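You operate a simulated robot arm through the tools that you are given. There is no shell and no other tool. Be economical: measure what you need, move in short steps, check, and stop when the job is done.

The job below is to be done with a simulated robot arm. You get a single attempt, and the scene is never put back.

JOB
Stack the marked lump that says "24 %" from the left part of the long bench on top of the marked lump marked "26 %". Fetch the purple jar and set it in the ar tray. Turn the hanging regulator knob to off. Press the near previous job button two times. Take the tall cream pot and put it on the top of the low table. Take the loose gauge and put it on top of the purple box. Press the outlet button two times. Shut the outer right drawer. Take the blue hose coil and put it on the bench beside the scale. Take the purple memory card and leave it on top of the blue tin. Push the cabinet door shut. Put three of the clear cartridges from the top of the side table on the purple batt. Pull the clay table drawer open. Any order will do. Set down upright: purple jar, tall cream pot, clear cartridge.

It is judged by the outcome, as a careful person would: the job done as asked, and still so three seconds after it is handed in. It fails if anything else is knocked over, pushed out of place, dropped, spilled or broken.

ROBOT AND FRAMES
A 6-joint arm with a two-finger gripper on a trunk, on a base that drives. Base frame: it is fixed to the floor where the robot stands at the start and does not move with it; the origin is under the middle of the robot, x ahead of it, y to its left, z up; the surface under the hand at the start is at about z = 0.9. Units: m, degrees, N and s.
Its first joint turns from -166.0 to 166.0 degrees. Places, roughly: bench beside the scale [0.5, -1.1, 0.9]; blue hose coil (7x7x5 cm) [0.3, -2.8, 0.8]; blue tin (6x6x6 cm) [-1.7, -0.3, 0.8]; cabinet door [-2.6, -2.2, 0.3]; clay table drawer [-0.7, 3.2, 0.7]; clear cartridge [-1.25, -0.75, 1]; hanging regulator knob [0.4, -0.6, 1.1]; loose gauge [0.25, -1.25, 1]; marked lump [0.75, 0.25, 1]; near previous job button [0.1, -0.8, 0.9]; outer right drawer [0, -1.6, 0.8]; outlet button [0.4, -1.6, 1]; purple batt (18x18x1 cm) [0.4, -1.2, 0.9]; purple box [0.75, -1.25, 1]; purple jar [0.5, 0.25, 1]; purple memory card [0, -3.25, 0.75]; tall cream pot (6x6x9 cm) [0.2, -1.1, 0.9]; top of the low table [1.1, 2.3, 0.7]; tray (21x13 cm) [-1.02, 1.4, 0.8]. Payload 1.71 kg.
Tool frame: the origin (TCP) lies between the finger pads and is the grasp point; the fingertips stand 0.02 m ahead of it; z points along the fingers, y is the line along which they close. Largest opening 0.096 m; the body of the gripper starts 0.113 m behind the TCP.
Orientation is told as [roll, pitch, yaw] about the base's x, y, z axes, in that order, counted from this pose: with the fingers straight down and closing along the base's y, the tool's x points along the base's -x, its y along +y and its z along -z.

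CONTROLS
- The arm moves only by the tool nudge_tool. Its argument "rows" is a list of rows, each an object (a shift or turn left out is 0, a gripper value left out holds the last) with "hand": the finger opening in m, from 0 to 0.096; "linear": the shift along the tool's x, y, z in m, a list of three; "angular": the turn, a rotation vector about the tool's x, y, z in degrees, a list of three. In form: [{"hand": hand, "linear": [dx, dy, dz], "angular": [rx, ry, rz]}, ...]. A call has 1 to 20 rows; each row shifts and turns the commanded pose from where the row before left it, along the tool's axes as they then stand. Each row takes 0.2 s and may step no farther than 0.05 m and 8.6 degrees from the row before; otherwise, or with a gripper value out of range, the whole call is refused. A pose out of reach is approached as far as the arm can. The call stops where the force on the tool passes 40 N (or 10 N more than at its start, if that is more) or the arm is blocked; 0.2 s more then pass. Each finger travels about 0.045 m/s and halts on what it meets, pressing with about 23 N; the grip force reading is that of the motor and also rises with nothing between the fingers. The clock runs only during rows and for 0.2 s after the last one: add rows that do not move to give the fingers time. It gives the time, the measured TCP pose, the force on the tool (base axes), the opening and the grip force at its end, in the units of the frame above (readings bear some noise), with the torque about the TCP (base axes, N m) and any sound that the robot's microphone picked up.
- Cameras (640 x 400 px; columns grow to the right, rows downward): "scene" is now at [0.0734, 0.1815, 1.6979]; the picture's right is [-0.34, -0.94, 0.01], its down [-0.66, 0.23, -0.71] and it looks along [0.67, -0.24, -0.70] (base axes); focal length 224 px, centre (320, 200). "wrist" rides on the gripper at [0.066, 0.014, -0.145] in the tool frame; the picture's right is [-0.21, 0.98, 0.00], its down [-0.88, -0.18, -0.45] and it looks along [-0.44, -0.09, 0.90] (tool axes); focal length 275 px, centre (320, 200). There is no depth. A picture from a camera that has moved, and an enlarged one, comes with that camera's place and axes in the base frame and with its lens.
- capture(camera): a new picture of that camera. No time passes.
- lift_body(by): slides the trunk up (or, below 0, down) by that many m; the arm and the scene camera ride with it, the base frame stays. It gives what a move gives, with no picture.
- roll_base(legs): drives the robot by 1 to 6 legs, each [ahead, turn to the left] in m and degrees, along the robot's own axes; the way and the turn of a leg run together, so that a leg with both is an arc; at most 1.5 m and 180 degrees a leg. The arm and the cameras ride along, it lands a little off, and it stops where it bumps. It gives what a move gives.
- turn_head(pan, tilt): turns the head with the scene camera to pan (to the left, within 143 degrees either way) and tilt (down, from -29 to 69), counted from straight ahead of the robot. It gives what a move gives.
- enlarge(camera, box): a new picture of the part [left, top, right, bottom] of that camera's present view, enlarged. No time passes.
- close_job(): hands the job in; it is judged then, once.

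Go step by step. Nothing tells you exact positions but the pictures and the camera data: compare them with the known pose of the tool, close in by small moves and look again before you grip or let go. The budget is 567 turns and 360 pictures, counting those below and the enlarged ones. Unless the task says otherwise, let go and move clear before handing in, and close with one line.

The tools are called after "Request:" as a command line: name --argument value ..., lists and objects as JSON in quotes. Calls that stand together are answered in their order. nudge_tool: Moves the arm, as the interface text tells. Its arguments: {"type":"object","properties":{"rows":{"type":"array"}},"required":["rows"]} The other tools are called the same way: lift_body (by) slides the trunk up or down; roll_base (legs) drives the base; turn_head (pan, tilt) turns the head that bears the scene camera; capture (camera) takes a picture; enlarge (camera, box) takes an enlarged picture of a part of a camera's view; close_job () hands the job in.

At the start:

```text
clock: 0.0
tcp_pos: [0.4166, -0.171, 1.2889]
tool_rot: [-0.1, 0.1, 0.1]
force: [0.0, 0.2, -0.1]
moment: [-0.03, 0.01, 0.02]
finger_gap: 0.0957
finger_force: 0.1
trunk travel left (down, up): [-0.3, 0.09]
robot x, y, heading: [-0.0028, 0.0015, 0.0]
head pan, tilt: [-19.7, 43.9]
```

scene: 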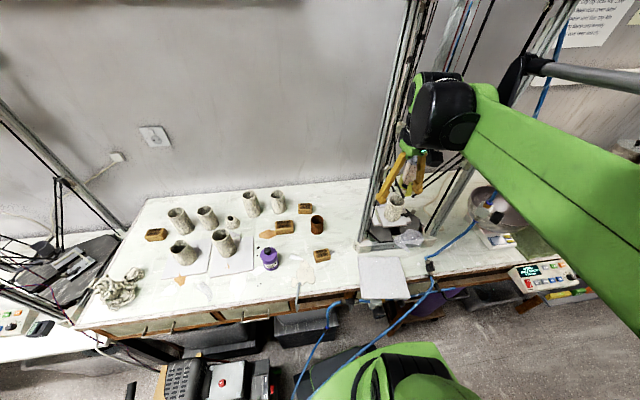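
wrist: 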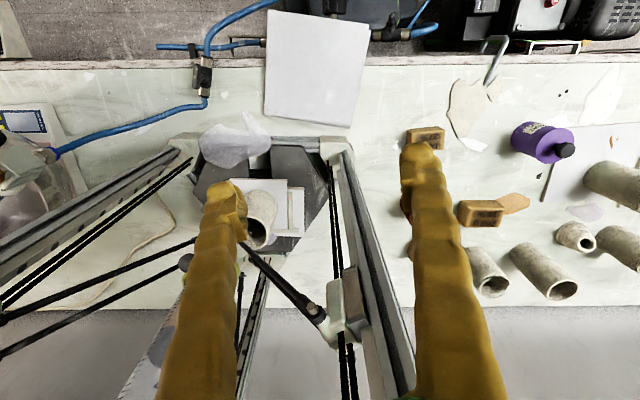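

I see the long bench with clay lumps, white cups, and a purple jar. I'll look closer at the bench first and then look around.

Request:
enlarge --camera "scene" --box '[100, 170, 360, 330]'

Request:
enlarge --camera "wrist" --box '[380, 60, 640, 320]'

```text
2.46 times, centred on (230, 250) of scene
camera zoom: at [0.0734, 0.1815, 1.6979], right [-0.34, -0.94, 0.01], down [-0.66, 0.23, -0.71], along [0.67, -0.24, -0.7], focal length 552 px, centre (542, 77)
```

zoom: 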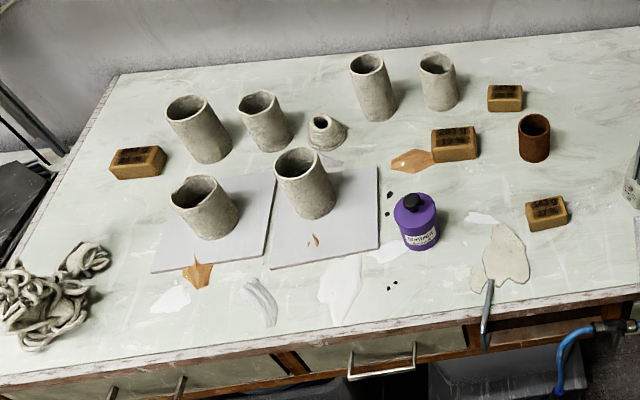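

```text
1.54 times, centred on (510, 190) of wrist
camera zoom: at [0.3499, -0.1568, 1.433], right [0.21, 0.98, 0.0], down [0.88, -0.18, 0.44], along [0.43, -0.09, -0.9], focal length 424 px, centre (28, 215)
```

zoom: 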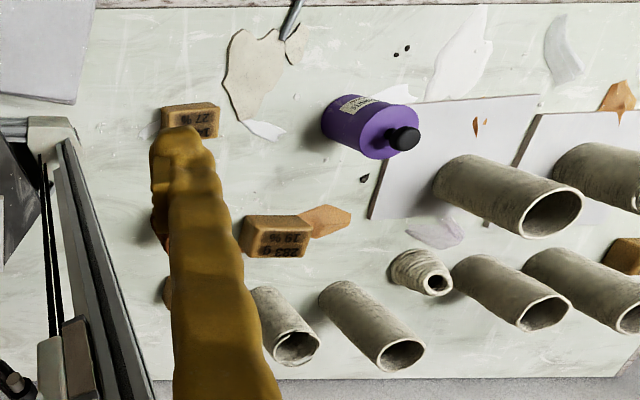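

Four lumps on the bench; two read 27 % and 19 %. I zoom on the others.

Request:
enlarge --camera "scene" --box '[140, 222, 172, 247]'

Request:
enlarge --camera "scene" --box '[270, 195, 340, 240]'

Request:
turn_head --pan -60 --tilt 40

Request:
capture --camera "scene"

```text
16.00 times, centred on (156, 234) of scene
camera zoom: at [0.0734, 0.1815, 1.6979], right [-0.34, -0.94, 0.01], down [-0.66, 0.23, -0.71], along [0.67, -0.24, -0.7], focal length 3588 px, centre (2944, -352)
```

zoom: 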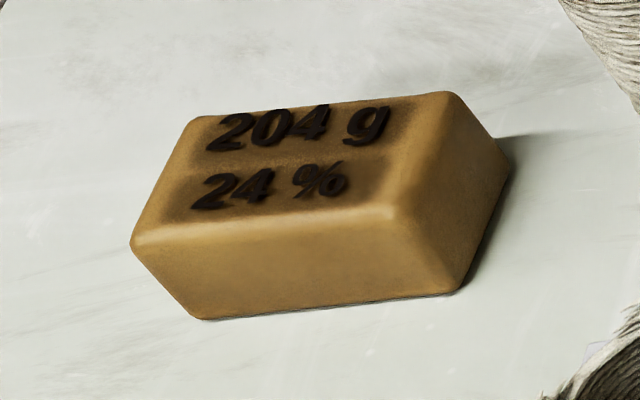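

```text
8.89 times, centred on (305, 218) of scene
camera zoom: at [0.0734, 0.1815, 1.6979], right [-0.34, -0.94, 0.01], down [-0.66, 0.23, -0.71], along [0.67, -0.24, -0.7], focal length 1993 px, centre (453, 44)
```

zoom: 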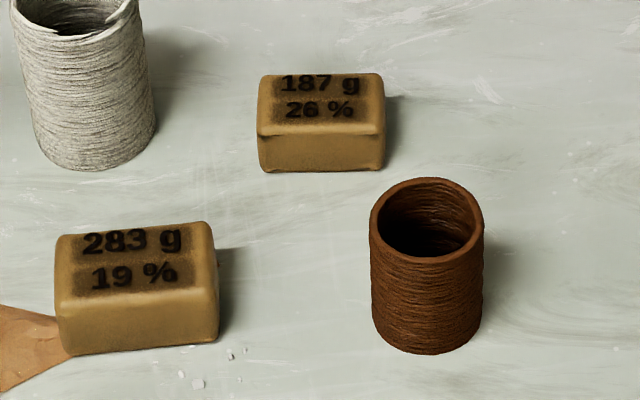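

```text
clock: 1.1
tcp_pos: [0.3942, -0.1697, 1.2937]
tool_rot: [-0.1, -0.9, 0.0]
force: [-0.8, 0.7, -0.1]
moment: [-0.03, -0.07, 0.01]
finger_gap: 0.0964
finger_force: 0.1
trunk travel left (down, up): [-0.3, 0.09]
robot x, y, heading: [-0.001, -0.0001, -0.2]
head pan, tilt: [-60.0, 40.0]
```

```text
353 pictures are left
camera scene: at [0.0319, 0.1361, 1.7042], right [-0.87, -0.5, 0.01], down [-0.33, 0.56, -0.76], along [0.38, -0.66, -0.65], focal length 224 px, centre (320, 200)
```

scene: 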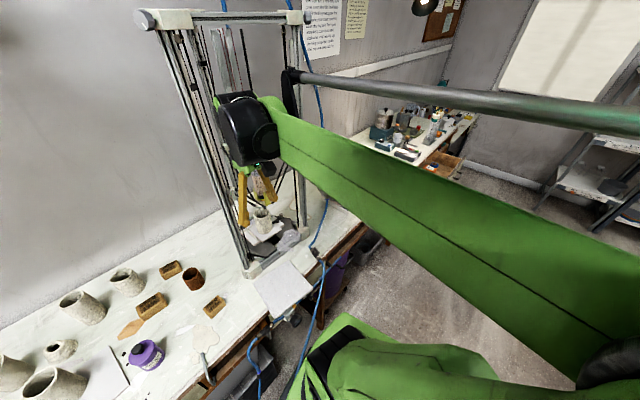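

The 24 % lump is near (0.85, 0.64), the 26 % lump near (0.79, 0.0), the jar near (0.56, 0.22). Now I look around the room before driving.

Request:
turn_head --pan 60 --tilt 35

Request:
capture --camera "scene"

Request:
turn_head --pan 140 --tilt 35

Request:
capture --camera "scene"

Request:
turn_head --pan -140 --tilt 35

Request:
capture --camera "scene"

Request:
turn_head --pan 0 --tilt 65

Request:
capture --camera "scene"

```text
clock: 3.1
tcp_pos: [0.3962, -0.1698, 1.2948]
tool_rot: [0.1, -0.8, 0.0]
force: [-0.8, 0.3, 1.0]
moment: [-0.01, -0.04, 0.0]
finger_gap: 0.0962
finger_force: 0.1
trunk travel left (down, up): [-0.3, 0.09]
robot x, y, heading: [-0.0019, 0.0035, 0.0]
head pan, tilt: [60.0, 35.0]
```

```text
352 pictures are left
camera scene: at [0.0373, 0.2857, 1.7117], right [0.87, -0.5, -0.01], down [-0.3, -0.5, -0.82], along [0.4, 0.71, -0.58], focal length 224 px, centre (320, 200)
```

scene: 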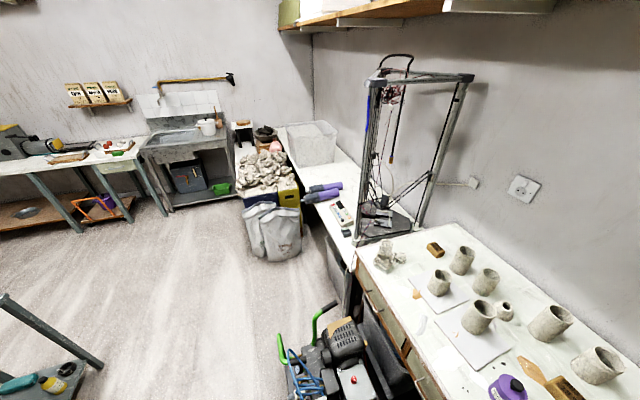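

```text
clock: 4.6
tcp_pos: [0.3981, -0.1694, 1.2948]
tool_rot: [0.0, -0.7, 0.1]
force: [0.3, 0.3, 0.0]
moment: [0.01, 0.02, -0.02]
finger_gap: 0.096
finger_force: 0.1
trunk travel left (down, up): [-0.3, 0.09]
robot x, y, heading: [0.0024, 0.0016, 0.1]
head pan, tilt: [140.0, 35.0]
```

```text
351 pictures are left
camera scene: at [-0.0712, 0.2659, 1.7134], right [0.64, 0.77, -0.01], down [0.43, -0.37, -0.83], along [-0.64, 0.53, -0.56], focal length 224 px, centre (320, 200)
```

scene: 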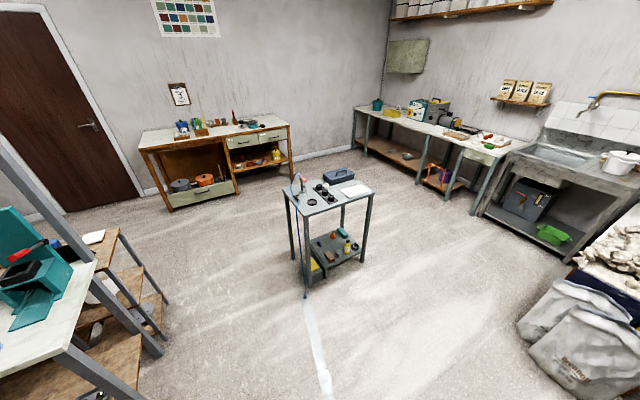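

```text
clock: 8.5
tcp_pos: [0.3975, -0.1699, 1.2938]
tool_rot: [0.0, -0.8, 0.1]
force: [0.8, 0.5, -0.5]
moment: [0.03, -0.01, 0.01]
finger_gap: 0.0964
finger_force: 0.1
trunk travel left (down, up): [-0.3, 0.09]
robot x, y, heading: [0.0018, 0.0021, 0.1]
head pan, tilt: [-140.0, 35.0]
```

```text
350 pictures are left
camera scene: at [-0.0712, 0.1526, 1.7134], right [-0.64, 0.77, 0.01], down [0.43, 0.37, -0.83], along [-0.64, -0.53, -0.56], focal length 224 px, centre (320, 200)
```

scene: 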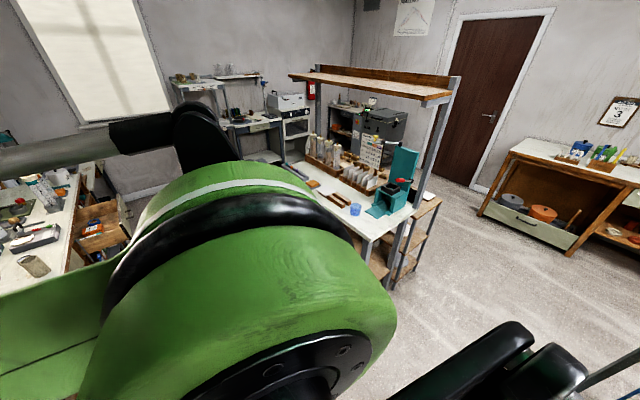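

```text
clock: 10.7
tcp_pos: [0.3973, -0.1698, 1.2935]
tool_rot: [0.0, -0.9, 0.0]
force: [0.2, 0.2, 0.6]
moment: [-0.03, 0.01, 0.01]
finger_gap: 0.0961
finger_force: 0.1
trunk travel left (down, up): [-0.3, 0.09]
robot x, y, heading: [-0.0007, -0.0013, -0.2]
head pan, tilt: [0.0, 65.0]
```

```text
349 pictures are left
camera scene: at [0.0563, 0.2092, 1.6715], right [0.0, -1.0, 0.0], down [-0.91, 0.0, -0.41], along [0.41, 0.0, -0.91], focal length 224 px, centre (320, 200)
```

scene: 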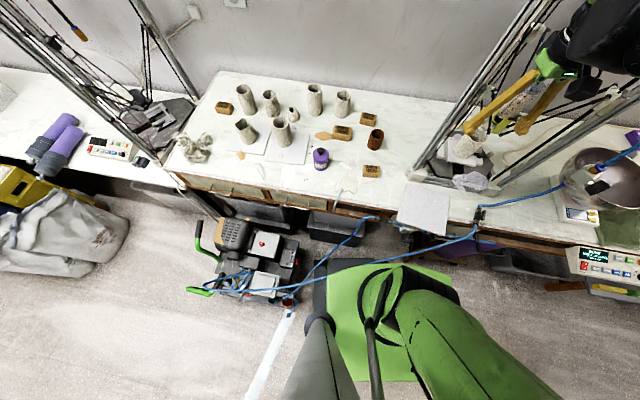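

Base footprint matters for driving near the bench and compressor, so I zoom there.

Request:
enlarge --camera "scene" --box '[180, 200, 500, 400]'

Request:
turn_head --pan 40 --tilt 69

Request:
capture --camera "scene"

Request:
turn_head --pan 120 --tilt 69

Request:
capture --camera "scene"

```text
2.00 times, centred on (340, 300) of scene
camera zoom: at [0.0563, 0.2092, 1.6715], right [0.0, -1.0, 0.0], down [-0.91, 0.0, -0.41], along [0.41, 0.0, -0.91], focal length 448 px, centre (280, 0)
```

zoom: 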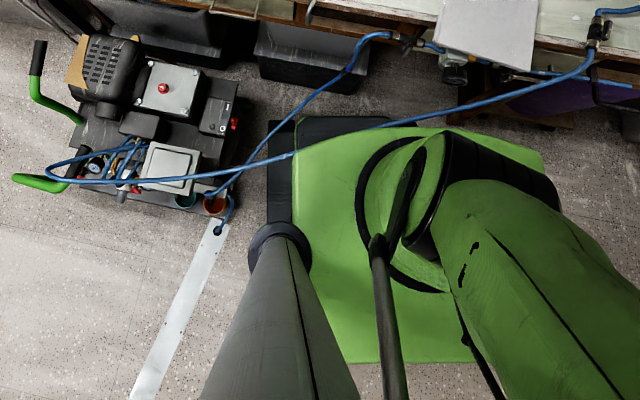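

```text
clock: 11.8
tcp_pos: [0.398, -0.1715, 1.2934]
tool_rot: [-0.2, -0.8, 0.0]
force: [0.3, -0.1, 0.1]
moment: [0.02, -0.01, -0.01]
finger_gap: 0.0959
finger_force: 0.0
trunk travel left (down, up): [-0.3, 0.09]
robot x, y, heading: [0.001, 0.0017, -0.0]
head pan, tilt: [40.0, 68.8]
```

```text
347 pictures are left
camera scene: at [0.0384, 0.2451, 1.668], right [0.64, -0.77, -0.01], down [-0.72, -0.6, -0.35], along [0.26, 0.23, -0.94], focal length 224 px, centre (320, 200)
```

scene: 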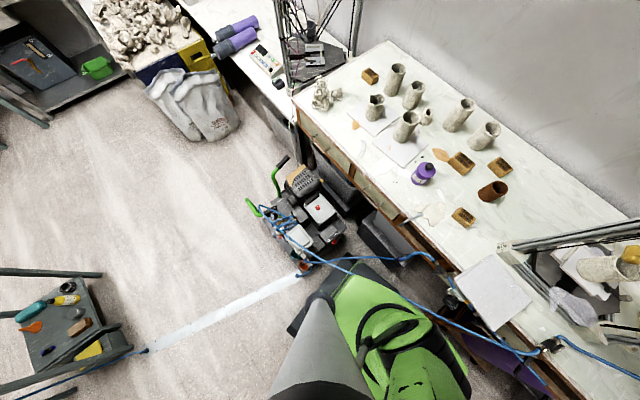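

```text
clock: 13.3
tcp_pos: [0.3972, -0.1707, 1.2942]
tool_rot: [0.0, -0.9, -0.1]
force: [-0.1, -0.6, 0.2]
moment: [-0.01, -0.03, 0.0]
finger_gap: 0.0959
finger_force: 0.1
trunk travel left (down, up): [-0.3, 0.09]
robot x, y, heading: [-0.0014, -0.0, 0.0]
head pan, tilt: [120.0, 68.8]
```

```text
346 pictures are left
camera scene: at [-0.0324, 0.2577, 1.6691], right [0.87, 0.5, -0.01], down [0.46, -0.81, -0.37], along [-0.2, 0.31, -0.93], focal length 224 px, centre (320, 200)
```

scene: 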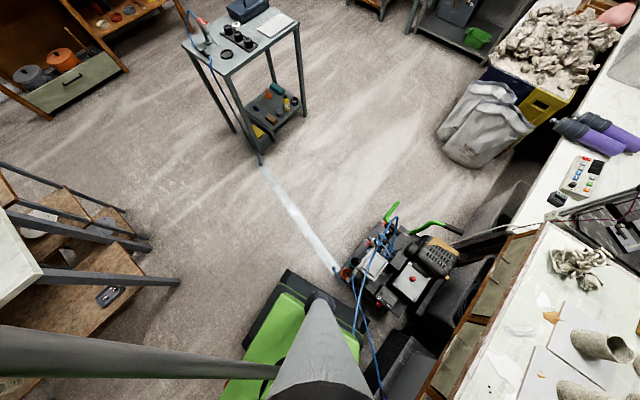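

Backing out and manoeuvring here is tight, so first I test how far the arm actually reaches toward the 24 % lump, moving high above the cups.

Request:
nudge_tool --rows '[{"linear": [0.05, 0, -0.03]}, {"linear": [0, 0.05, 0]}, {"linear": [0, 0.05, 0]}, {"linear": [0, 0.05, 0]}, {"linear": [0, 0.05, 0]}, {"linear": [0, 0.05, 0]}, {"linear": [0, 0.05, 0]}, {"linear": [0, 0.05, 0]}, {"linear": [0, 0.05, 0]}, {"linear": [0, 0.05, 0]}, {"linear": [0, 0.05, 0]}, {"linear": [0, 0.05, 0]}, {"linear": [-0.05, 0.03, 0]}, {"linear": [-0.05, 0.03, 0]}, {"linear": [-0.05, 0.03, 0]}, {"linear": [-0.05, 0.03, 0]}]'

Request:
turn_head --pan 20 --tilt 45

Request:
capture --camera "scene"

```text
refused: row 1 steps farther than a row can; nothing moved
```

```text
clock: 15.1
tcp_pos: [0.3985, -0.17, 1.2942]
tool_rot: [0.0, -0.8, 0.0]
force: [-0.1, -1.0, 0.7]
moment: [0.04, 0.01, -0.02]
finger_gap: 0.0962
finger_force: 0.0
trunk travel left (down, up): [-0.3, 0.09]
robot x, y, heading: [-0.001, -0.0034, -0.0]
head pan, tilt: [20.0, 45.0]
```

```text
345 pictures are left
camera scene: at [0.0724, 0.2371, 1.6963], right [0.34, -0.94, -0.01], down [-0.68, -0.24, -0.7], along [0.65, 0.24, -0.72], focal length 224 px, centre (320, 200)
```

scene: 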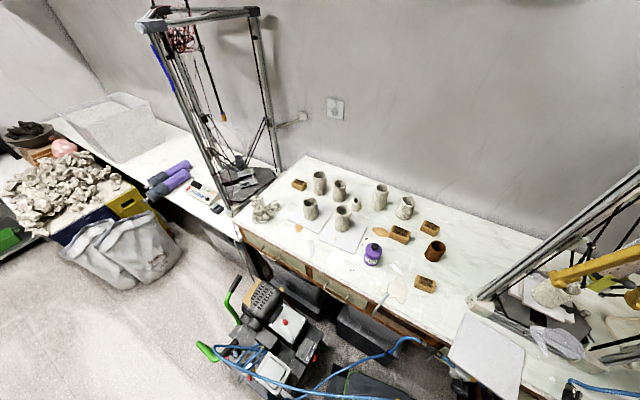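

The row limit is on the combined step; I resend with shorter diagonals.

Request:
nudge_tool --rows '[{"linear": [0.04, 0, -0.03]}, {"linear": [0, 0.05, 0]}, {"linear": [0, 0.05, 0]}, {"linear": [0, 0.05, 0]}, {"linear": [0, 0.05, 0]}, {"linear": [0, 0.05, 0]}, {"linear": [0, 0.05, 0]}, {"linear": [0, 0.05, 0]}, {"linear": [0, 0.05, 0]}, {"linear": [0, 0.05, 0]}, {"linear": [0, 0.05, 0]}, {"linear": [-0.04, 0.03, 0]}, {"linear": [-0.04, 0.03, 0]}, {"linear": [-0.04, 0.03, 0]}, {"linear": [-0.04, 0.03, 0]}, {"linear": [-0.04, 0.03, 0]}, {"linear": [-0.04, 0.03, 0]}]'

Request:
capture --camera "scene"

Request:
capture --camera "wrist"

```text
clock: 18.6
tcp_pos: [0.5985, 0.5086, 1.3257]
tool_rot: [0.0, -0.7, 0.0]
force: [0.4, -0.2, 0.3]
moment: [-0.01, 0.0, 0.04]
finger_gap: 0.0961
finger_force: 0.1
trunk travel left (down, up): [-0.3, 0.09]
robot x, y, heading: [0.0006, -0.0001, 0.1]
head pan, tilt: [20.0, 45.0]
```

```text
344 pictures are left
camera scene: at [0.0731, 0.2374, 1.6962], right [0.34, -0.94, -0.01], down [-0.68, -0.24, -0.7], along [0.65, 0.24, -0.72], focal length 224 px, centre (320, 200)
```

scene: 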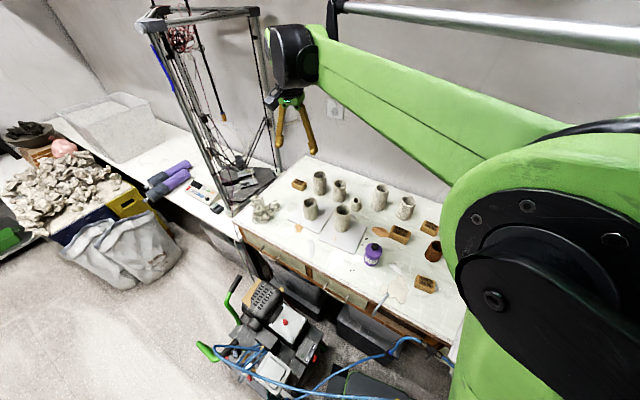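

```text
343 pictures are left
camera wrist: at [0.5297, 0.5214, 1.469], right [0.21, 0.98, 0.0], down [0.87, -0.18, 0.46], along [0.45, -0.09, -0.89], focal length 275 px, centre (320, 200)
```

wrist: 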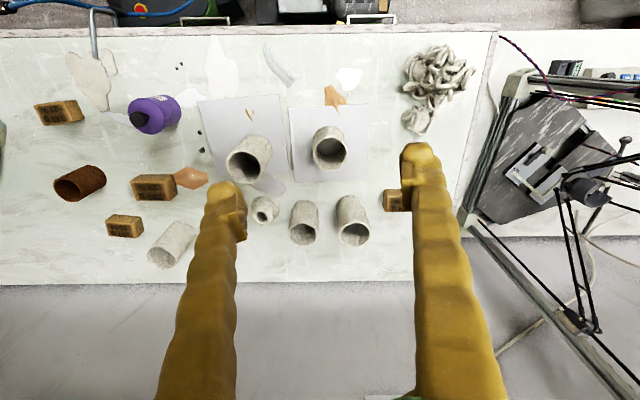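

The lump lies between the two raised finger tips direction. I'll extend toward it at hover height to find the reach limit.

Request:
nudge_tool --rows '[{"linear": [-0.04, 0.02, 0.02]}, {"linear": [-0.04, 0.02, 0.02]}, {"linear": [-0.04, 0.02, 0.02]}, {"linear": [-0.04, 0.02, 0.02]}, {"linear": [-0.04, 0.02, 0.02]}, {"linear": [-0.035, 0.018, 0.03]}, {"linear": [-0.02, 0.015, 0.04]}, {"linear": [0, 0, 0.03], "angular": [0, 0, 6]}, {"angular": [0, 0, 6]}, {}, {}]'

Request:
capture --camera "wrist"

```text
clock: 21.1
tcp_pos: [0.8373, 0.6265, 1.1245]
tool_rot: [0.1, -0.7, -11.9]
force: [0.5, 0.4, 0.0]
moment: [-0.02, 0.05, 0.02]
finger_gap: 0.096
finger_force: 0.1
out of reach, approached as far as the arm can: row 6, 7
trunk travel left (down, up): [-0.3, 0.09]
robot x, y, heading: [0.0017, 0.0007, -0.1]
head pan, tilt: [20.0, 45.0]
```

```text
342 pictures are left
camera wrist: at [0.774, 0.654, 1.2681], right [0.41, 0.91, 0.0], down [0.81, -0.36, 0.46], along [0.42, -0.18, -0.89], focal length 275 px, centre (320, 200)
```

wrist: 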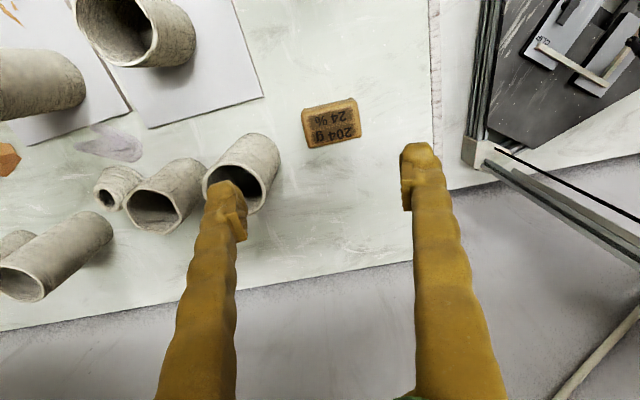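

Reach is enough: the lump lies about 1.5 cm toward tool +y. I narrow the fingers, shift, descend partway and look.

Request:
nudge_tool --rows '[{"hand": 0.08, "linear": [-0.002, 0.0157, 0]}, {"linear": [0, 0, 0.03]}, {"linear": [0, 0, 0.03]}, {"linear": [0, 0, 0.02]}, {}]'

Request:
capture --camera "wrist"

Request:
enlarge --camera "scene" --box '[240, 130, 360, 250]'

```text
clock: 22.2
tcp_pos: [0.8393, 0.6399, 1.0404]
tool_rot: [0.1, -0.8, -12.0]
force: [0.6, 0.1, 0.6]
moment: [-0.01, 0.03, 0.0]
finger_gap: 0.0798
finger_force: 0.1
out of reach, approached as far as the arm can: row 1
trunk travel left (down, up): [-0.3, 0.09]
robot x, y, heading: [0.0005, -0.0007, 0.3]
head pan, tilt: [20.0, 45.0]
```

```text
341 pictures are left
camera wrist: at [0.776, 0.6663, 1.1838], right [0.41, 0.91, 0.0], down [0.81, -0.36, 0.46], along [0.42, -0.18, -0.89], focal length 275 px, centre (320, 200)
```

wrist: 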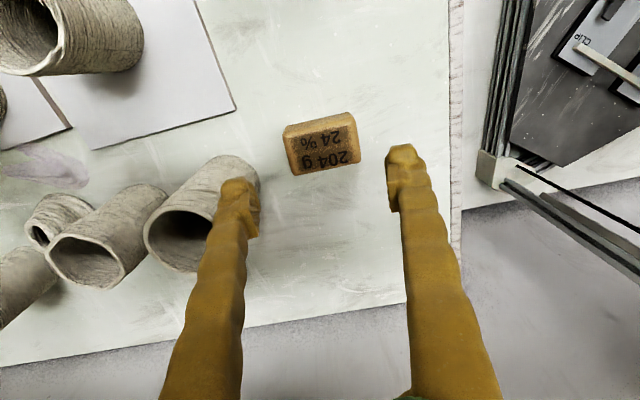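

```text
3.33 times, centred on (300, 190) of scene
camera zoom: at [0.0734, 0.2375, 1.6963], right [0.34, -0.94, -0.01], down [-0.68, -0.24, -0.7], along [0.65, 0.24, -0.72], focal length 747 px, centre (387, 233)
```

zoom: 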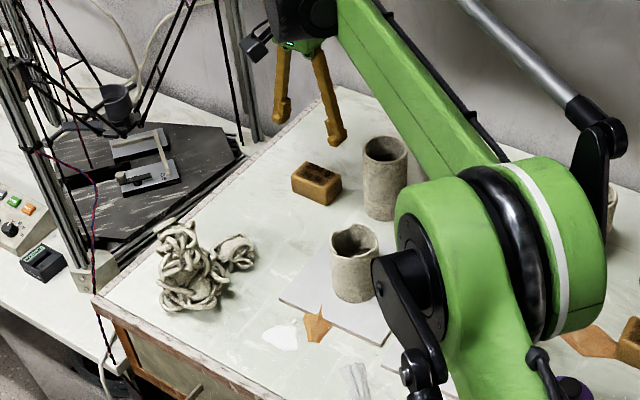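

Alignment over the 24 % lump looks right and the cup is clear by over a centimetre. I descend the rest.

Request:
nudge_tool --rows '[{"linear": [0, 0, 0.04]}, {"linear": [0, 0, 0.04]}, {"linear": [0, 0, 0.025]}, {}]'

Request:
capture --camera "wrist"

Request:
enlarge --camera "scene" --box '[260, 140, 360, 220]'

```text
clock: 23.2
tcp_pos: [0.8405, 0.6402, 0.9371]
tool_rot: [0.0, -0.7, -12.0]
force: [-0.5, 0.0, 1.5]
moment: [0.0, -0.02, -0.01]
finger_gap: 0.08
finger_force: 0.2
trunk travel left (down, up): [-0.3, 0.09]
robot x, y, heading: [-0.0042, -0.0049, -0.1]
head pan, tilt: [20.0, 45.0]
```

```text
339 pictures are left
camera wrist: at [0.7771, 0.6674, 1.079], right [0.41, 0.91, 0.0], down [0.81, -0.36, 0.46], along [0.42, -0.18, -0.89], focal length 275 px, centre (320, 200)
```

wrist: 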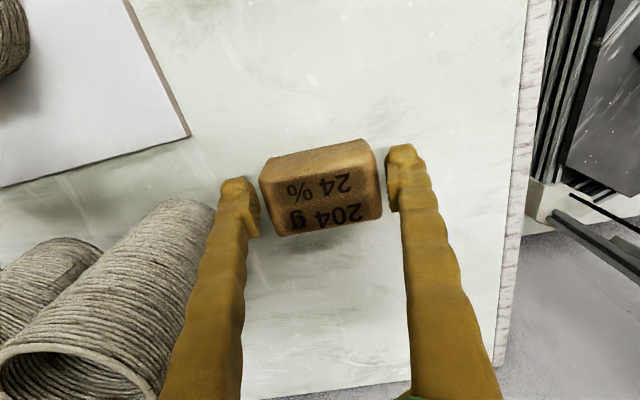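

```text
5.00 times, centred on (310, 180) of scene
camera zoom: at [0.0732, 0.2374, 1.6963], right [0.34, -0.94, -0.01], down [-0.68, -0.24, -0.7], along [0.65, 0.24, -0.72], focal length 1121 px, centre (370, 300)
```

zoom: 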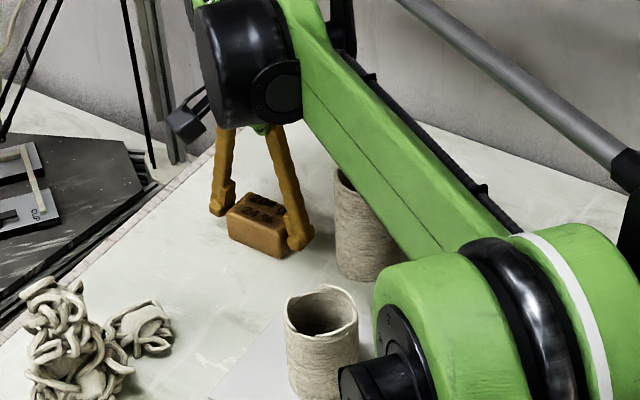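

The fingers straddle the lump. I lower slightly and close.

Request:
nudge_tool --rows '[{"linear": [0, 0, 0.01]}, {"hand": 0.055}, {}, {}, {}]'

Request:
capture --camera "wrist"

```text
clock: 24.4
tcp_pos: [0.8406, 0.6396, 0.9248]
tool_rot: [0.2, -0.9, -12.1]
force: [-0.4, 1.6, 3.6]
moment: [0.03, -0.01, 0.08]
finger_gap: 0.0758
finger_force: 23.3
trunk travel left (down, up): [-0.3, 0.09]
robot x, y, heading: [0.0024, 0.0004, -0.1]
head pan, tilt: [20.0, 45.0]
```

```text
337 pictures are left
camera wrist: at [0.7765, 0.6669, 1.0692], right [0.4, 0.91, 0.01], down [0.81, -0.36, 0.46], along [0.42, -0.18, -0.89], focal length 275 px, centre (320, 200)
```

wrist: 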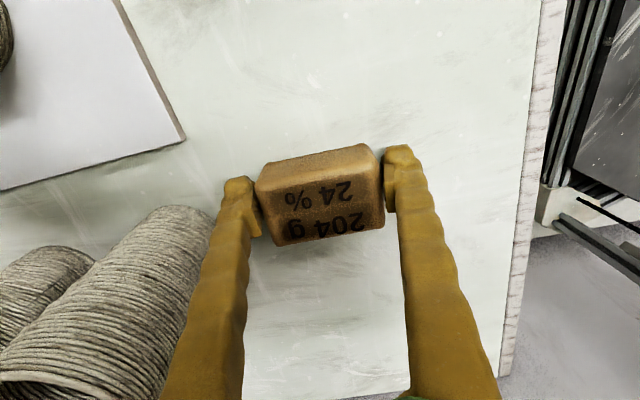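

Gripped. I lift, then carry it to above the 26 % lump.

Request:
nudge_tool --rows '[{"linear": [0, 0, -0.03]}, {"linear": [0, 0, -0.05]}, {"linear": [0, 0, -0.05]}, {"linear": [0, 0, -0.05]}, {"linear": [0, 0, -0.045]}, {"linear": [0.03, -0.03, 0]}, {"linear": [-0.009, -0.048, 0]}, {"linear": [-0.009, -0.048, 0]}, {"linear": [-0.009, -0.048, 0]}, {"linear": [-0.009, -0.048, 0]}, {"linear": [-0.009, -0.048, 0]}, {"linear": [-0.009, -0.048, 0]}, {"linear": [-0.009, -0.048, 0]}, {"linear": [-0.009, -0.048, 0]}, {"linear": [-0.009, -0.048, 0]}, {"linear": [-0.009, -0.048, 0]}, {"linear": [-0.009, -0.048, 0]}, {"linear": [-0.009, -0.048, 0]}, {"angular": [0, 0, 5.7]}, {}]'

Request:
capture --camera "wrist"

Request:
capture --camera "scene"

```text
clock: 28.6
tcp_pos: [0.7812, 0.0264, 1.1502]
tool_rot: [0.1, -0.7, -17.7]
force: [0.5, -0.2, -2.7]
moment: [-0.03, 0.0, -0.01]
finger_gap: 0.0754
finger_force: 23.0
out of reach, approached as far as the arm can: row 5
trunk travel left (down, up): [-0.3, 0.09]
robot x, y, heading: [0.0028, -0.0001, -0.0]
head pan, tilt: [20.0, 45.0]
```

```text
336 pictures are left
camera wrist: at [0.7205, 0.059, 1.2935], right [0.49, 0.87, 0.01], down [0.77, -0.44, 0.46], along [0.4, -0.22, -0.89], focal length 275 px, centre (320, 200)
```

wrist: 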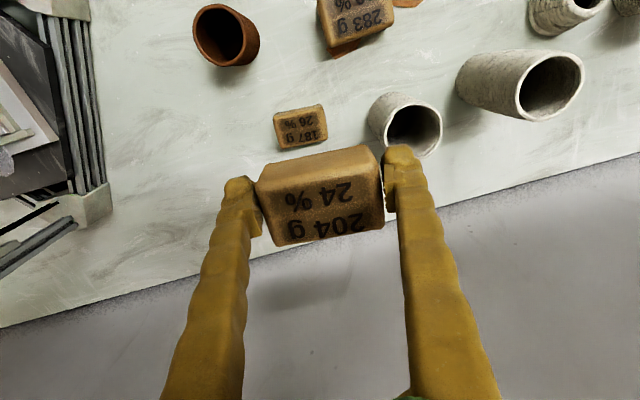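

```text
335 pictures are left
camera scene: at [0.073, 0.2374, 1.6963], right [0.34, -0.94, -0.01], down [-0.68, -0.24, -0.7], along [0.65, 0.24, -0.72], focal length 224 px, centre (320, 200)
```

scene: 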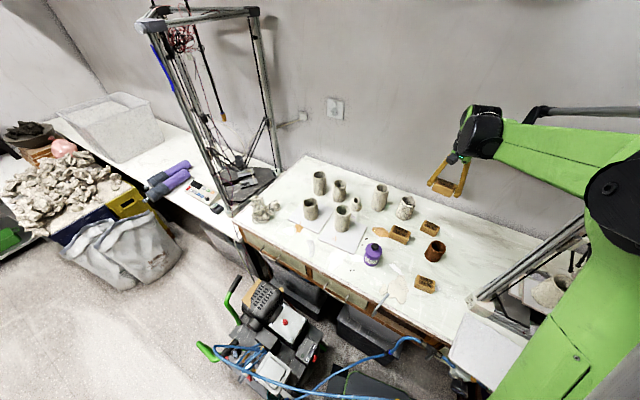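

The 26 % lump is offset about 2.4 cm toward tool −y. I shift, then descend near it and look.

Request:
nudge_tool --rows '[{"linear": [0.001, -0.024, 0]}, {"linear": [0, 0, 0.05]}, {"linear": [0, 0, 0.05]}, {"linear": [0, 0, 0.03]}, {"linear": [0, 0, 0.03]}, {}]'

Request:
capture --camera "wrist"

Request:
enlarge --camera "scene" --box '[380, 160, 500, 260]'

```text
clock: 30.1
tcp_pos: [0.7757, 0.0017, 0.99]
tool_rot: [0.2, -0.7, -17.7]
force: [0.2, -0.4, -2.6]
moment: [0.02, 0.05, 0.02]
finger_gap: 0.0755
finger_force: 23.1
trunk travel left (down, up): [-0.3, 0.09]
robot x, y, heading: [0.0005, 0.0016, 0.1]
head pan, tilt: [20.0, 45.0]
```

```text
334 pictures are left
camera wrist: at [0.7153, 0.0346, 1.1343], right [0.49, 0.87, 0.01], down [0.77, -0.44, 0.45], along [0.4, -0.22, -0.89], focal length 275 px, centre (320, 200)
```

wrist: 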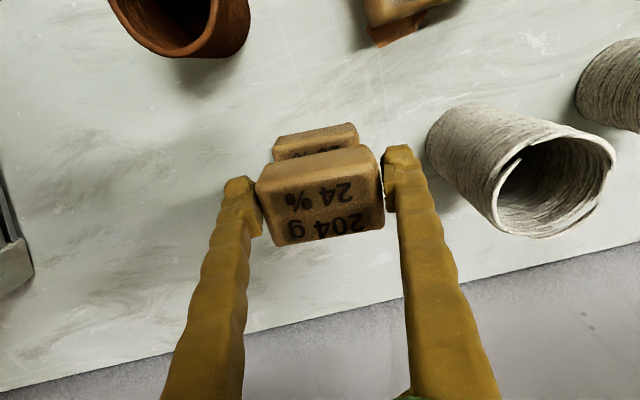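

```text
4.00 times, centred on (440, 210) of scene
camera zoom: at [0.0736, 0.237, 1.6963], right [0.34, -0.94, -0.01], down [-0.68, -0.24, -0.7], along [0.65, 0.24, -0.72], focal length 897 px, centre (-160, 160)
```

zoom: 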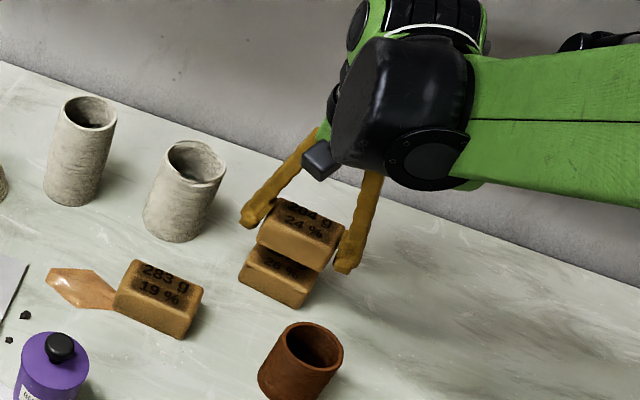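

Aligned within a few millimetres. I lower in small steps until contact.

Request:
nudge_tool --rows '[{"linear": [0, -0.003, 0.01]}, {"linear": [0, 0, 0.008]}, {"linear": [0, 0, 0.004]}, {}]'

Request:
enlarge --camera "scene" --box '[400, 190, 480, 250]'

```text
clock: 31.1
tcp_pos: [0.7751, -0.0012, 0.9678]
tool_rot: [0.2, -0.8, -17.7]
force: [-0.4, -0.5, -2.1]
moment: [-0.03, 0.01, -0.01]
finger_gap: 0.0753
finger_force: 23.1
trunk travel left (down, up): [-0.3, 0.09]
robot x, y, heading: [-0.0027, -0.0022, -0.0]
head pan, tilt: [20.0, 45.0]
```

```text
6.67 times, centred on (440, 220) of scene
camera zoom: at [0.0732, 0.2371, 1.6963], right [0.34, -0.94, -0.01], down [-0.68, -0.24, -0.7], along [0.65, 0.24, -0.72], focal length 1495 px, centre (-480, 67)
```

zoom: 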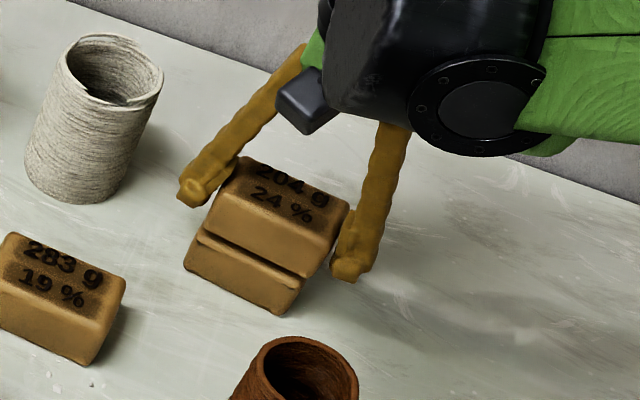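

Request:
nudge_tool --rows '[{"linear": [0, 0, 0.003]}, {"linear": [0, 0, 0.002]}, {}]'

Request:
enlarge --camera "scene" --box '[400, 190, 480, 250]'

```text
clock: 31.9
tcp_pos: [0.7752, -0.0012, 0.9611]
tool_rot: [0.2, -0.7, -17.7]
force: [7.4, 0.2, 13.6]
moment: [0.03, -0.32, 0.03]
finger_gap: 0.0754
finger_force: 22.5
trunk travel left (down, up): [-0.3, 0.09]
robot x, y, heading: [0.0011, 0.0004, 0.1]
head pan, tilt: [20.0, 45.0]
```

```text
6.67 times, centred on (440, 220) of scene
camera zoom: at [0.0724, 0.2371, 1.6965], right [0.34, -0.94, -0.01], down [-0.68, -0.24, -0.7], along [0.65, 0.24, -0.72], focal length 1495 px, centre (-480, 67)
```

zoom: 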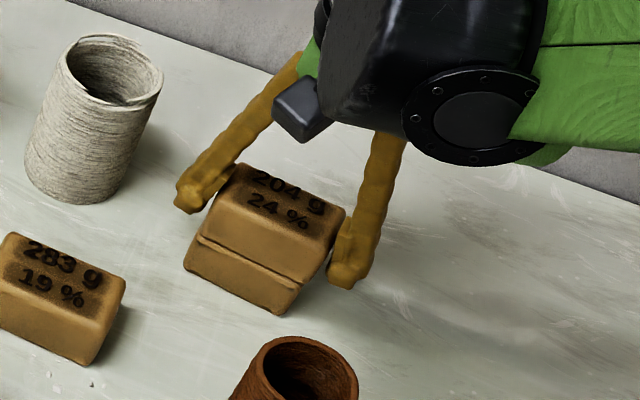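

Contact is made. I back off a hair, open gently and check.

Request:
nudge_tool --rows '[{"linear": [0, 0, -0.002]}, {"hand": 0.085}, {}, {}]'

Request:
enlarge --camera "scene" --box '[400, 190, 480, 250]'

Request:
capture --camera "wrist"

```text
clock: 32.9
tcp_pos: [0.7752, 0.0002, 0.9644]
tool_rot: [0.2, -0.7, -17.7]
force: [-0.3, -0.3, 0.6]
moment: [0.01, 0.03, 0.02]
finger_gap: 0.0848
finger_force: 0.1
trunk travel left (down, up): [-0.3, 0.09]
robot x, y, heading: [0.0006, -0.003, -0.1]
head pan, tilt: [20.0, 45.0]
```

```text
6.67 times, centred on (440, 220) of scene
camera zoom: at [0.0729, 0.237, 1.6963], right [0.34, -0.94, -0.01], down [-0.68, -0.24, -0.7], along [0.65, 0.24, -0.72], focal length 1495 px, centre (-480, 67)
```

zoom: 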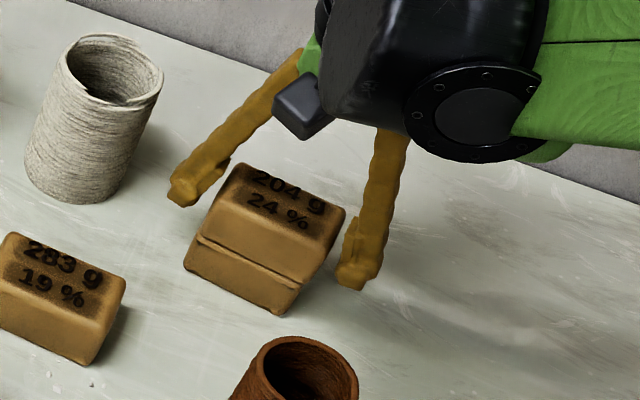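

```text
329 pictures are left
camera wrist: at [0.7134, 0.0331, 1.1073], right [0.49, 0.87, 0.01], down [0.77, -0.44, 0.46], along [0.4, -0.22, -0.89], focal length 275 px, centre (320, 200)
```

wrist: 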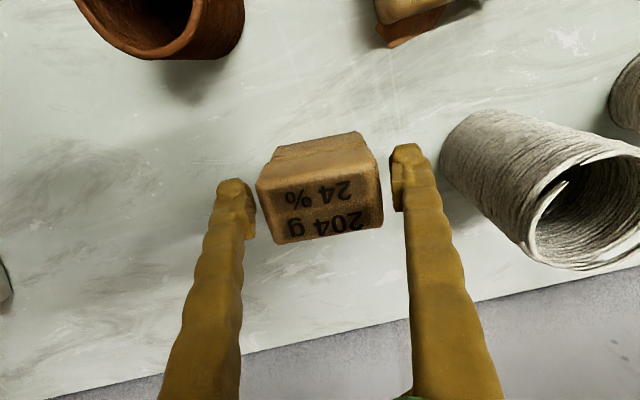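

Stack done and stable. I rise and go over to the purple jar.

Request:
nudge_tool --rows '[{"linear": [0, 0, -0.04]}, {"linear": [0, 0, -0.05]}, {"linear": [0, 0, -0.05]}, {"linear": [0, 0, -0.05], "hand": 0.096}, {"angular": [0, 0, -8]}, {"angular": [0, 0, -8]}, {"linear": [0.033, 0.033, 0]}, {"linear": [0.033, 0.033, 0]}, {"linear": [0.033, 0.033, 0]}, {"linear": [0.033, 0.033, 0]}, {"linear": [0.033, 0.033, 0]}, {"linear": [0.033, 0.033, 0]}, {"linear": [0.02, 0.017, 0]}, {}]'

Request:
capture --camera "wrist"

```text
clock: 35.9
tcp_pos: [0.561, 0.2196, 1.1504]
tool_rot: [0.0, -0.9, -1.7]
force: [-0.7, 0.0, -0.7]
moment: [-0.01, 0.0, 0.0]
finger_gap: 0.0963
finger_force: 0.0
trunk travel left (down, up): [-0.3, 0.09]
robot x, y, heading: [-0.0042, -0.0018, -0.2]
head pan, tilt: [20.0, 45.0]
```

```text
328 pictures are left
camera wrist: at [0.4929, 0.2357, 1.294], right [0.24, 0.97, 0.0], down [0.86, -0.21, 0.46], along [0.44, -0.1, -0.89], focal length 275 px, centre (320, 200)
```

wrist: 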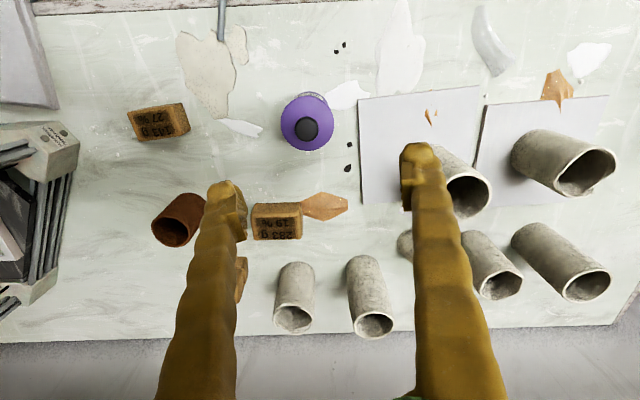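

Request:
nudge_tool --rows '[{"linear": [0.003, -0.016, 0]}, {"linear": [0, 0, 0.05]}, {"linear": [0, 0, 0.05]}, {"linear": [0, 0, 0.03]}, {}]'

Request:
capture --camera "wrist"

Request:
enlarge --camera "scene" --box '[330, 210, 430, 290]'

```text
clock: 37.0
tcp_pos: [0.5598, 0.2051, 1.0202]
tool_rot: [-0.1, -0.8, -1.8]
force: [0.4, -0.1, 0.1]
moment: [-0.01, 0.02, -0.01]
finger_gap: 0.096
finger_force: 0.0
trunk travel left (down, up): [-0.3, 0.09]
robot x, y, heading: [-0.0007, -0.0017, -0.1]
head pan, tilt: [20.0, 45.0]
```

```text
327 pictures are left
camera wrist: at [0.4913, 0.2204, 1.1624], right [0.24, 0.97, 0.0], down [0.86, -0.21, 0.46], along [0.44, -0.1, -0.89], focal length 275 px, centre (320, 200)
```

wrist: 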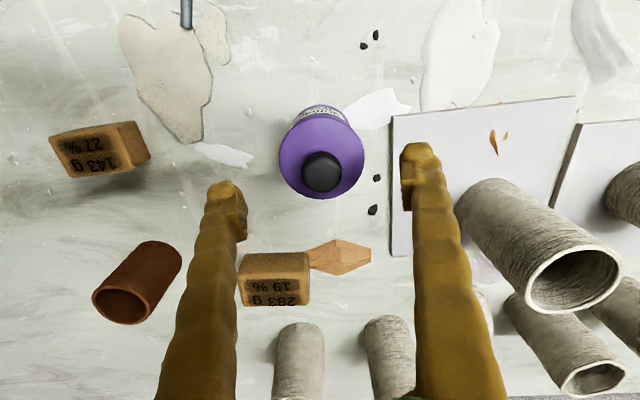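

```text
5.00 times, centred on (380, 250) of scene
camera zoom: at [0.073, 0.2372, 1.6963], right [0.34, -0.94, -0.01], down [-0.68, -0.24, -0.7], along [0.65, 0.24, -0.72], focal length 1121 px, centre (20, -50)
```

zoom: 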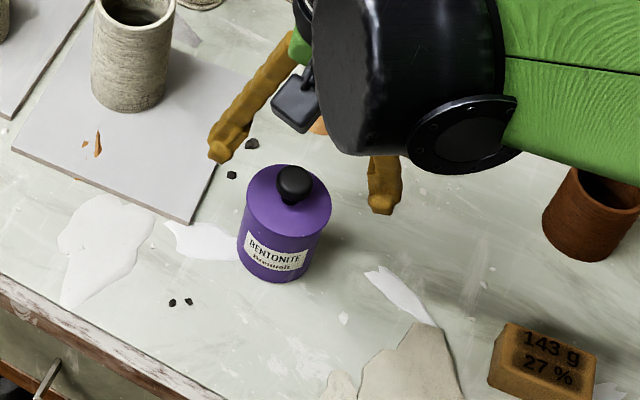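

Request:
nudge_tool --rows '[{"linear": [0, 0, 0.04]}, {"linear": [0, 0, 0.04]}, {"hand": 0.04}, {}, {}, {}]'

Request:
capture --camera "wrist"

```text
clock: 38.5
tcp_pos: [0.5599, 0.2065, 0.9394]
tool_rot: [0.0, -0.9, -1.7]
force: [-0.2, 0.2, -0.5]
moment: [-0.01, 0.01, 0.05]
finger_gap: 0.0643
finger_force: 23.0
trunk travel left (down, up): [-0.3, 0.09]
robot x, y, heading: [-0.0029, 0.0016, -0.2]
head pan, tilt: [20.0, 45.0]
```

```text
325 pictures are left
camera wrist: at [0.4929, 0.2211, 1.0833], right [0.24, 0.97, 0.0], down [0.86, -0.21, 0.46], along [0.44, -0.1, -0.89], focal length 275 px, centre (320, 200)
```

wrist: 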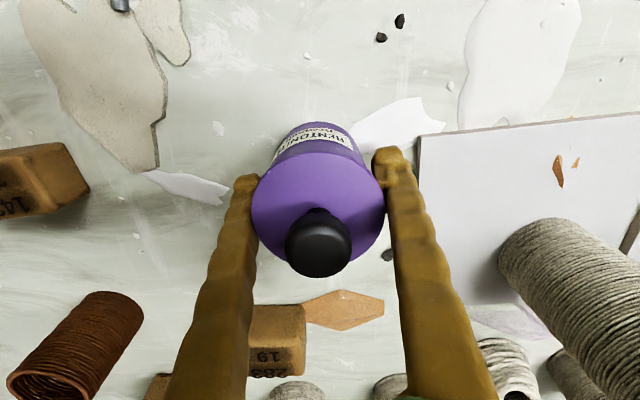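

Jar gripped. I lift and draw it in, then back out and drive toward the cart with the tray.

Request:
nudge_tool --rows '[{"linear": [0, 0, -0.04]}, {"linear": [0, 0, -0.05]}, {"linear": [0, 0, -0.05]}, {"linear": [0, 0, -0.05]}, {"linear": [0, 0, -0.05]}, {"linear": [0.03, -0.03, 0]}, {"linear": [0.03, -0.03, 0]}, {"linear": [0.03, -0.03, 0]}, {"linear": [0.03, -0.03, 0]}, {"linear": [0.03, -0.03, 0]}, {}]'

Request:
roll_base --legs '[[-0.3, 0], [0, 100]]'

Request:
turn_head --pan 0 --tilt 40

Request:
capture --camera "scene"

```text
clock: 40.9
tcp_pos: [0.4048, 0.0593, 1.1756]
tool_rot: [0.1, -0.7, -1.7]
force: [0.5, 0.3, -1.7]
moment: [0.0, 0.08, 0.01]
finger_gap: 0.0646
finger_force: 22.9
trunk travel left (down, up): [-0.3, 0.09]
robot x, y, heading: [0.0023, 0.0004, -0.1]
head pan, tilt: [20.0, 45.0]
```

```text
clock: 49.9
tcp_pos: [-0.43, 0.387, 1.1761]
tool_rot: [0.0, -0.8, 98.0]
force: [-0.4, -0.6, -0.9]
moment: [0.03, -0.03, 0.0]
finger_gap: 0.0642
finger_force: 23.1
trunk travel left (down, up): [-0.3, 0.09]
robot x, y, heading: [-0.2982, 0.0012, 99.8]
head pan, tilt: [20.0, 45.0]
```

```text
clock: 50.8
tcp_pos: [-0.4285, 0.3686, 1.1823]
tool_rot: [-0.1, -1.7, 97.9]
force: [0.4, 0.0, -1.9]
moment: [0.0, 0.0, -0.02]
finger_gap: 0.0644
finger_force: 23.1
trunk travel left (down, up): [-0.3, 0.09]
robot x, y, heading: [-0.2987, -0.0025, 99.8]
head pan, tilt: [0.0, 40.0]
```

```text
324 pictures are left
camera scene: at [-0.513, -0.0057, 1.7051], right [0.99, 0.17, 0.0], down [0.11, -0.62, -0.78], along [-0.13, 0.76, -0.63], focal length 224 px, centre (320, 200)
```

scene: 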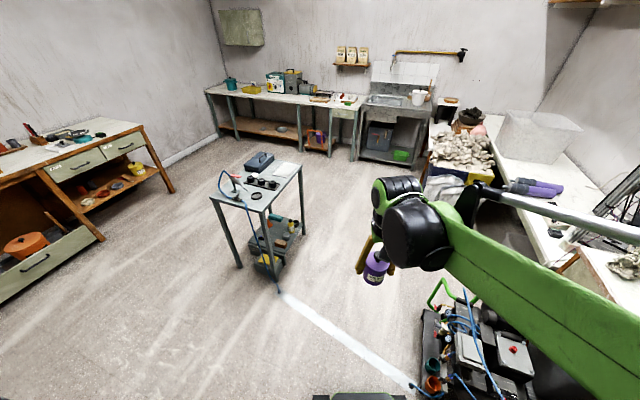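

The cart top ahead has a white pad, black pots and a tool box. I zoom to find the tray labelled AR.

Request:
enlarge --camera "scene" --box '[200, 140, 320, 220]'

Request:
enlarge --camera "scene" --box '[200, 60, 440, 160]'

Request:
enlarge --camera "scene" --box '[0, 110, 180, 230]'

```text
5.00 times, centred on (260, 180) of scene
camera zoom: at [-0.513, -0.0057, 1.7051], right [0.99, 0.17, 0.0], down [0.11, -0.62, -0.78], along [-0.13, 0.76, -0.63], focal length 1121 px, centre (620, 300)
```

zoom: 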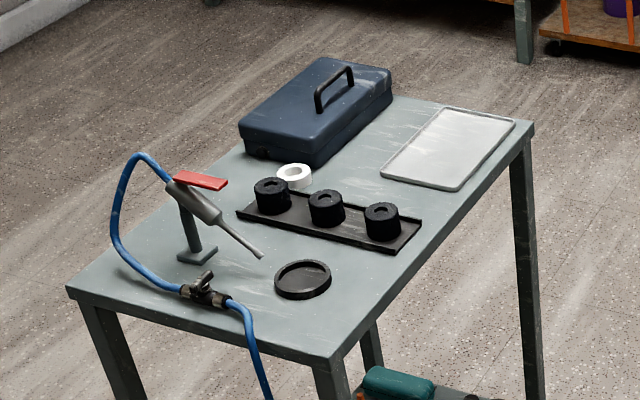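

```text
2.67 times, centred on (320, 110) of scene
camera zoom: at [-0.513, -0.0057, 1.7051], right [0.99, 0.17, 0.0], down [0.11, -0.62, -0.78], along [-0.13, 0.76, -0.63], focal length 598 px, centre (320, 440)
```

zoom: 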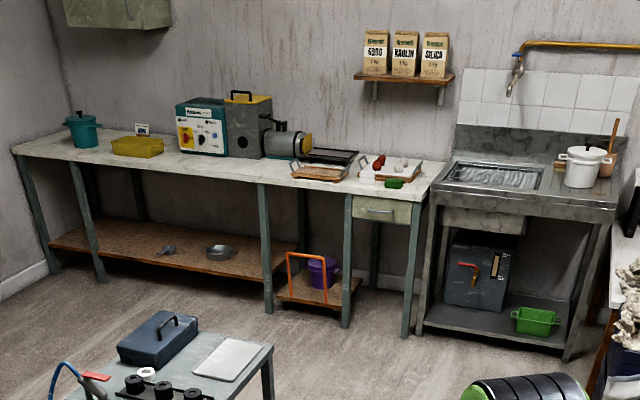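

```text
3.33 times, centred on (90, 170) of scene
camera zoom: at [-0.513, -0.0057, 1.7051], right [0.99, 0.17, 0.0], down [0.11, -0.62, -0.78], along [-0.13, 0.76, -0.63], focal length 747 px, centre (1087, 300)
```

zoom: 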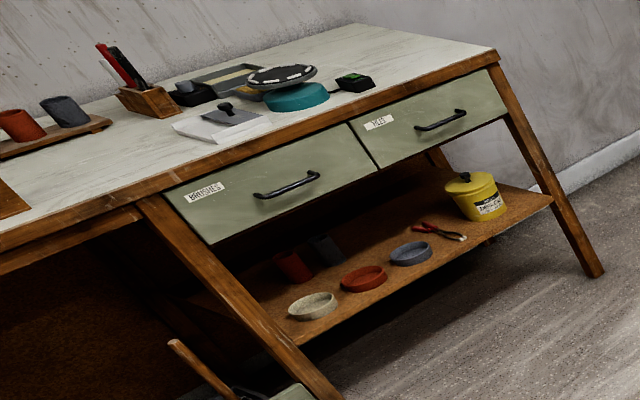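

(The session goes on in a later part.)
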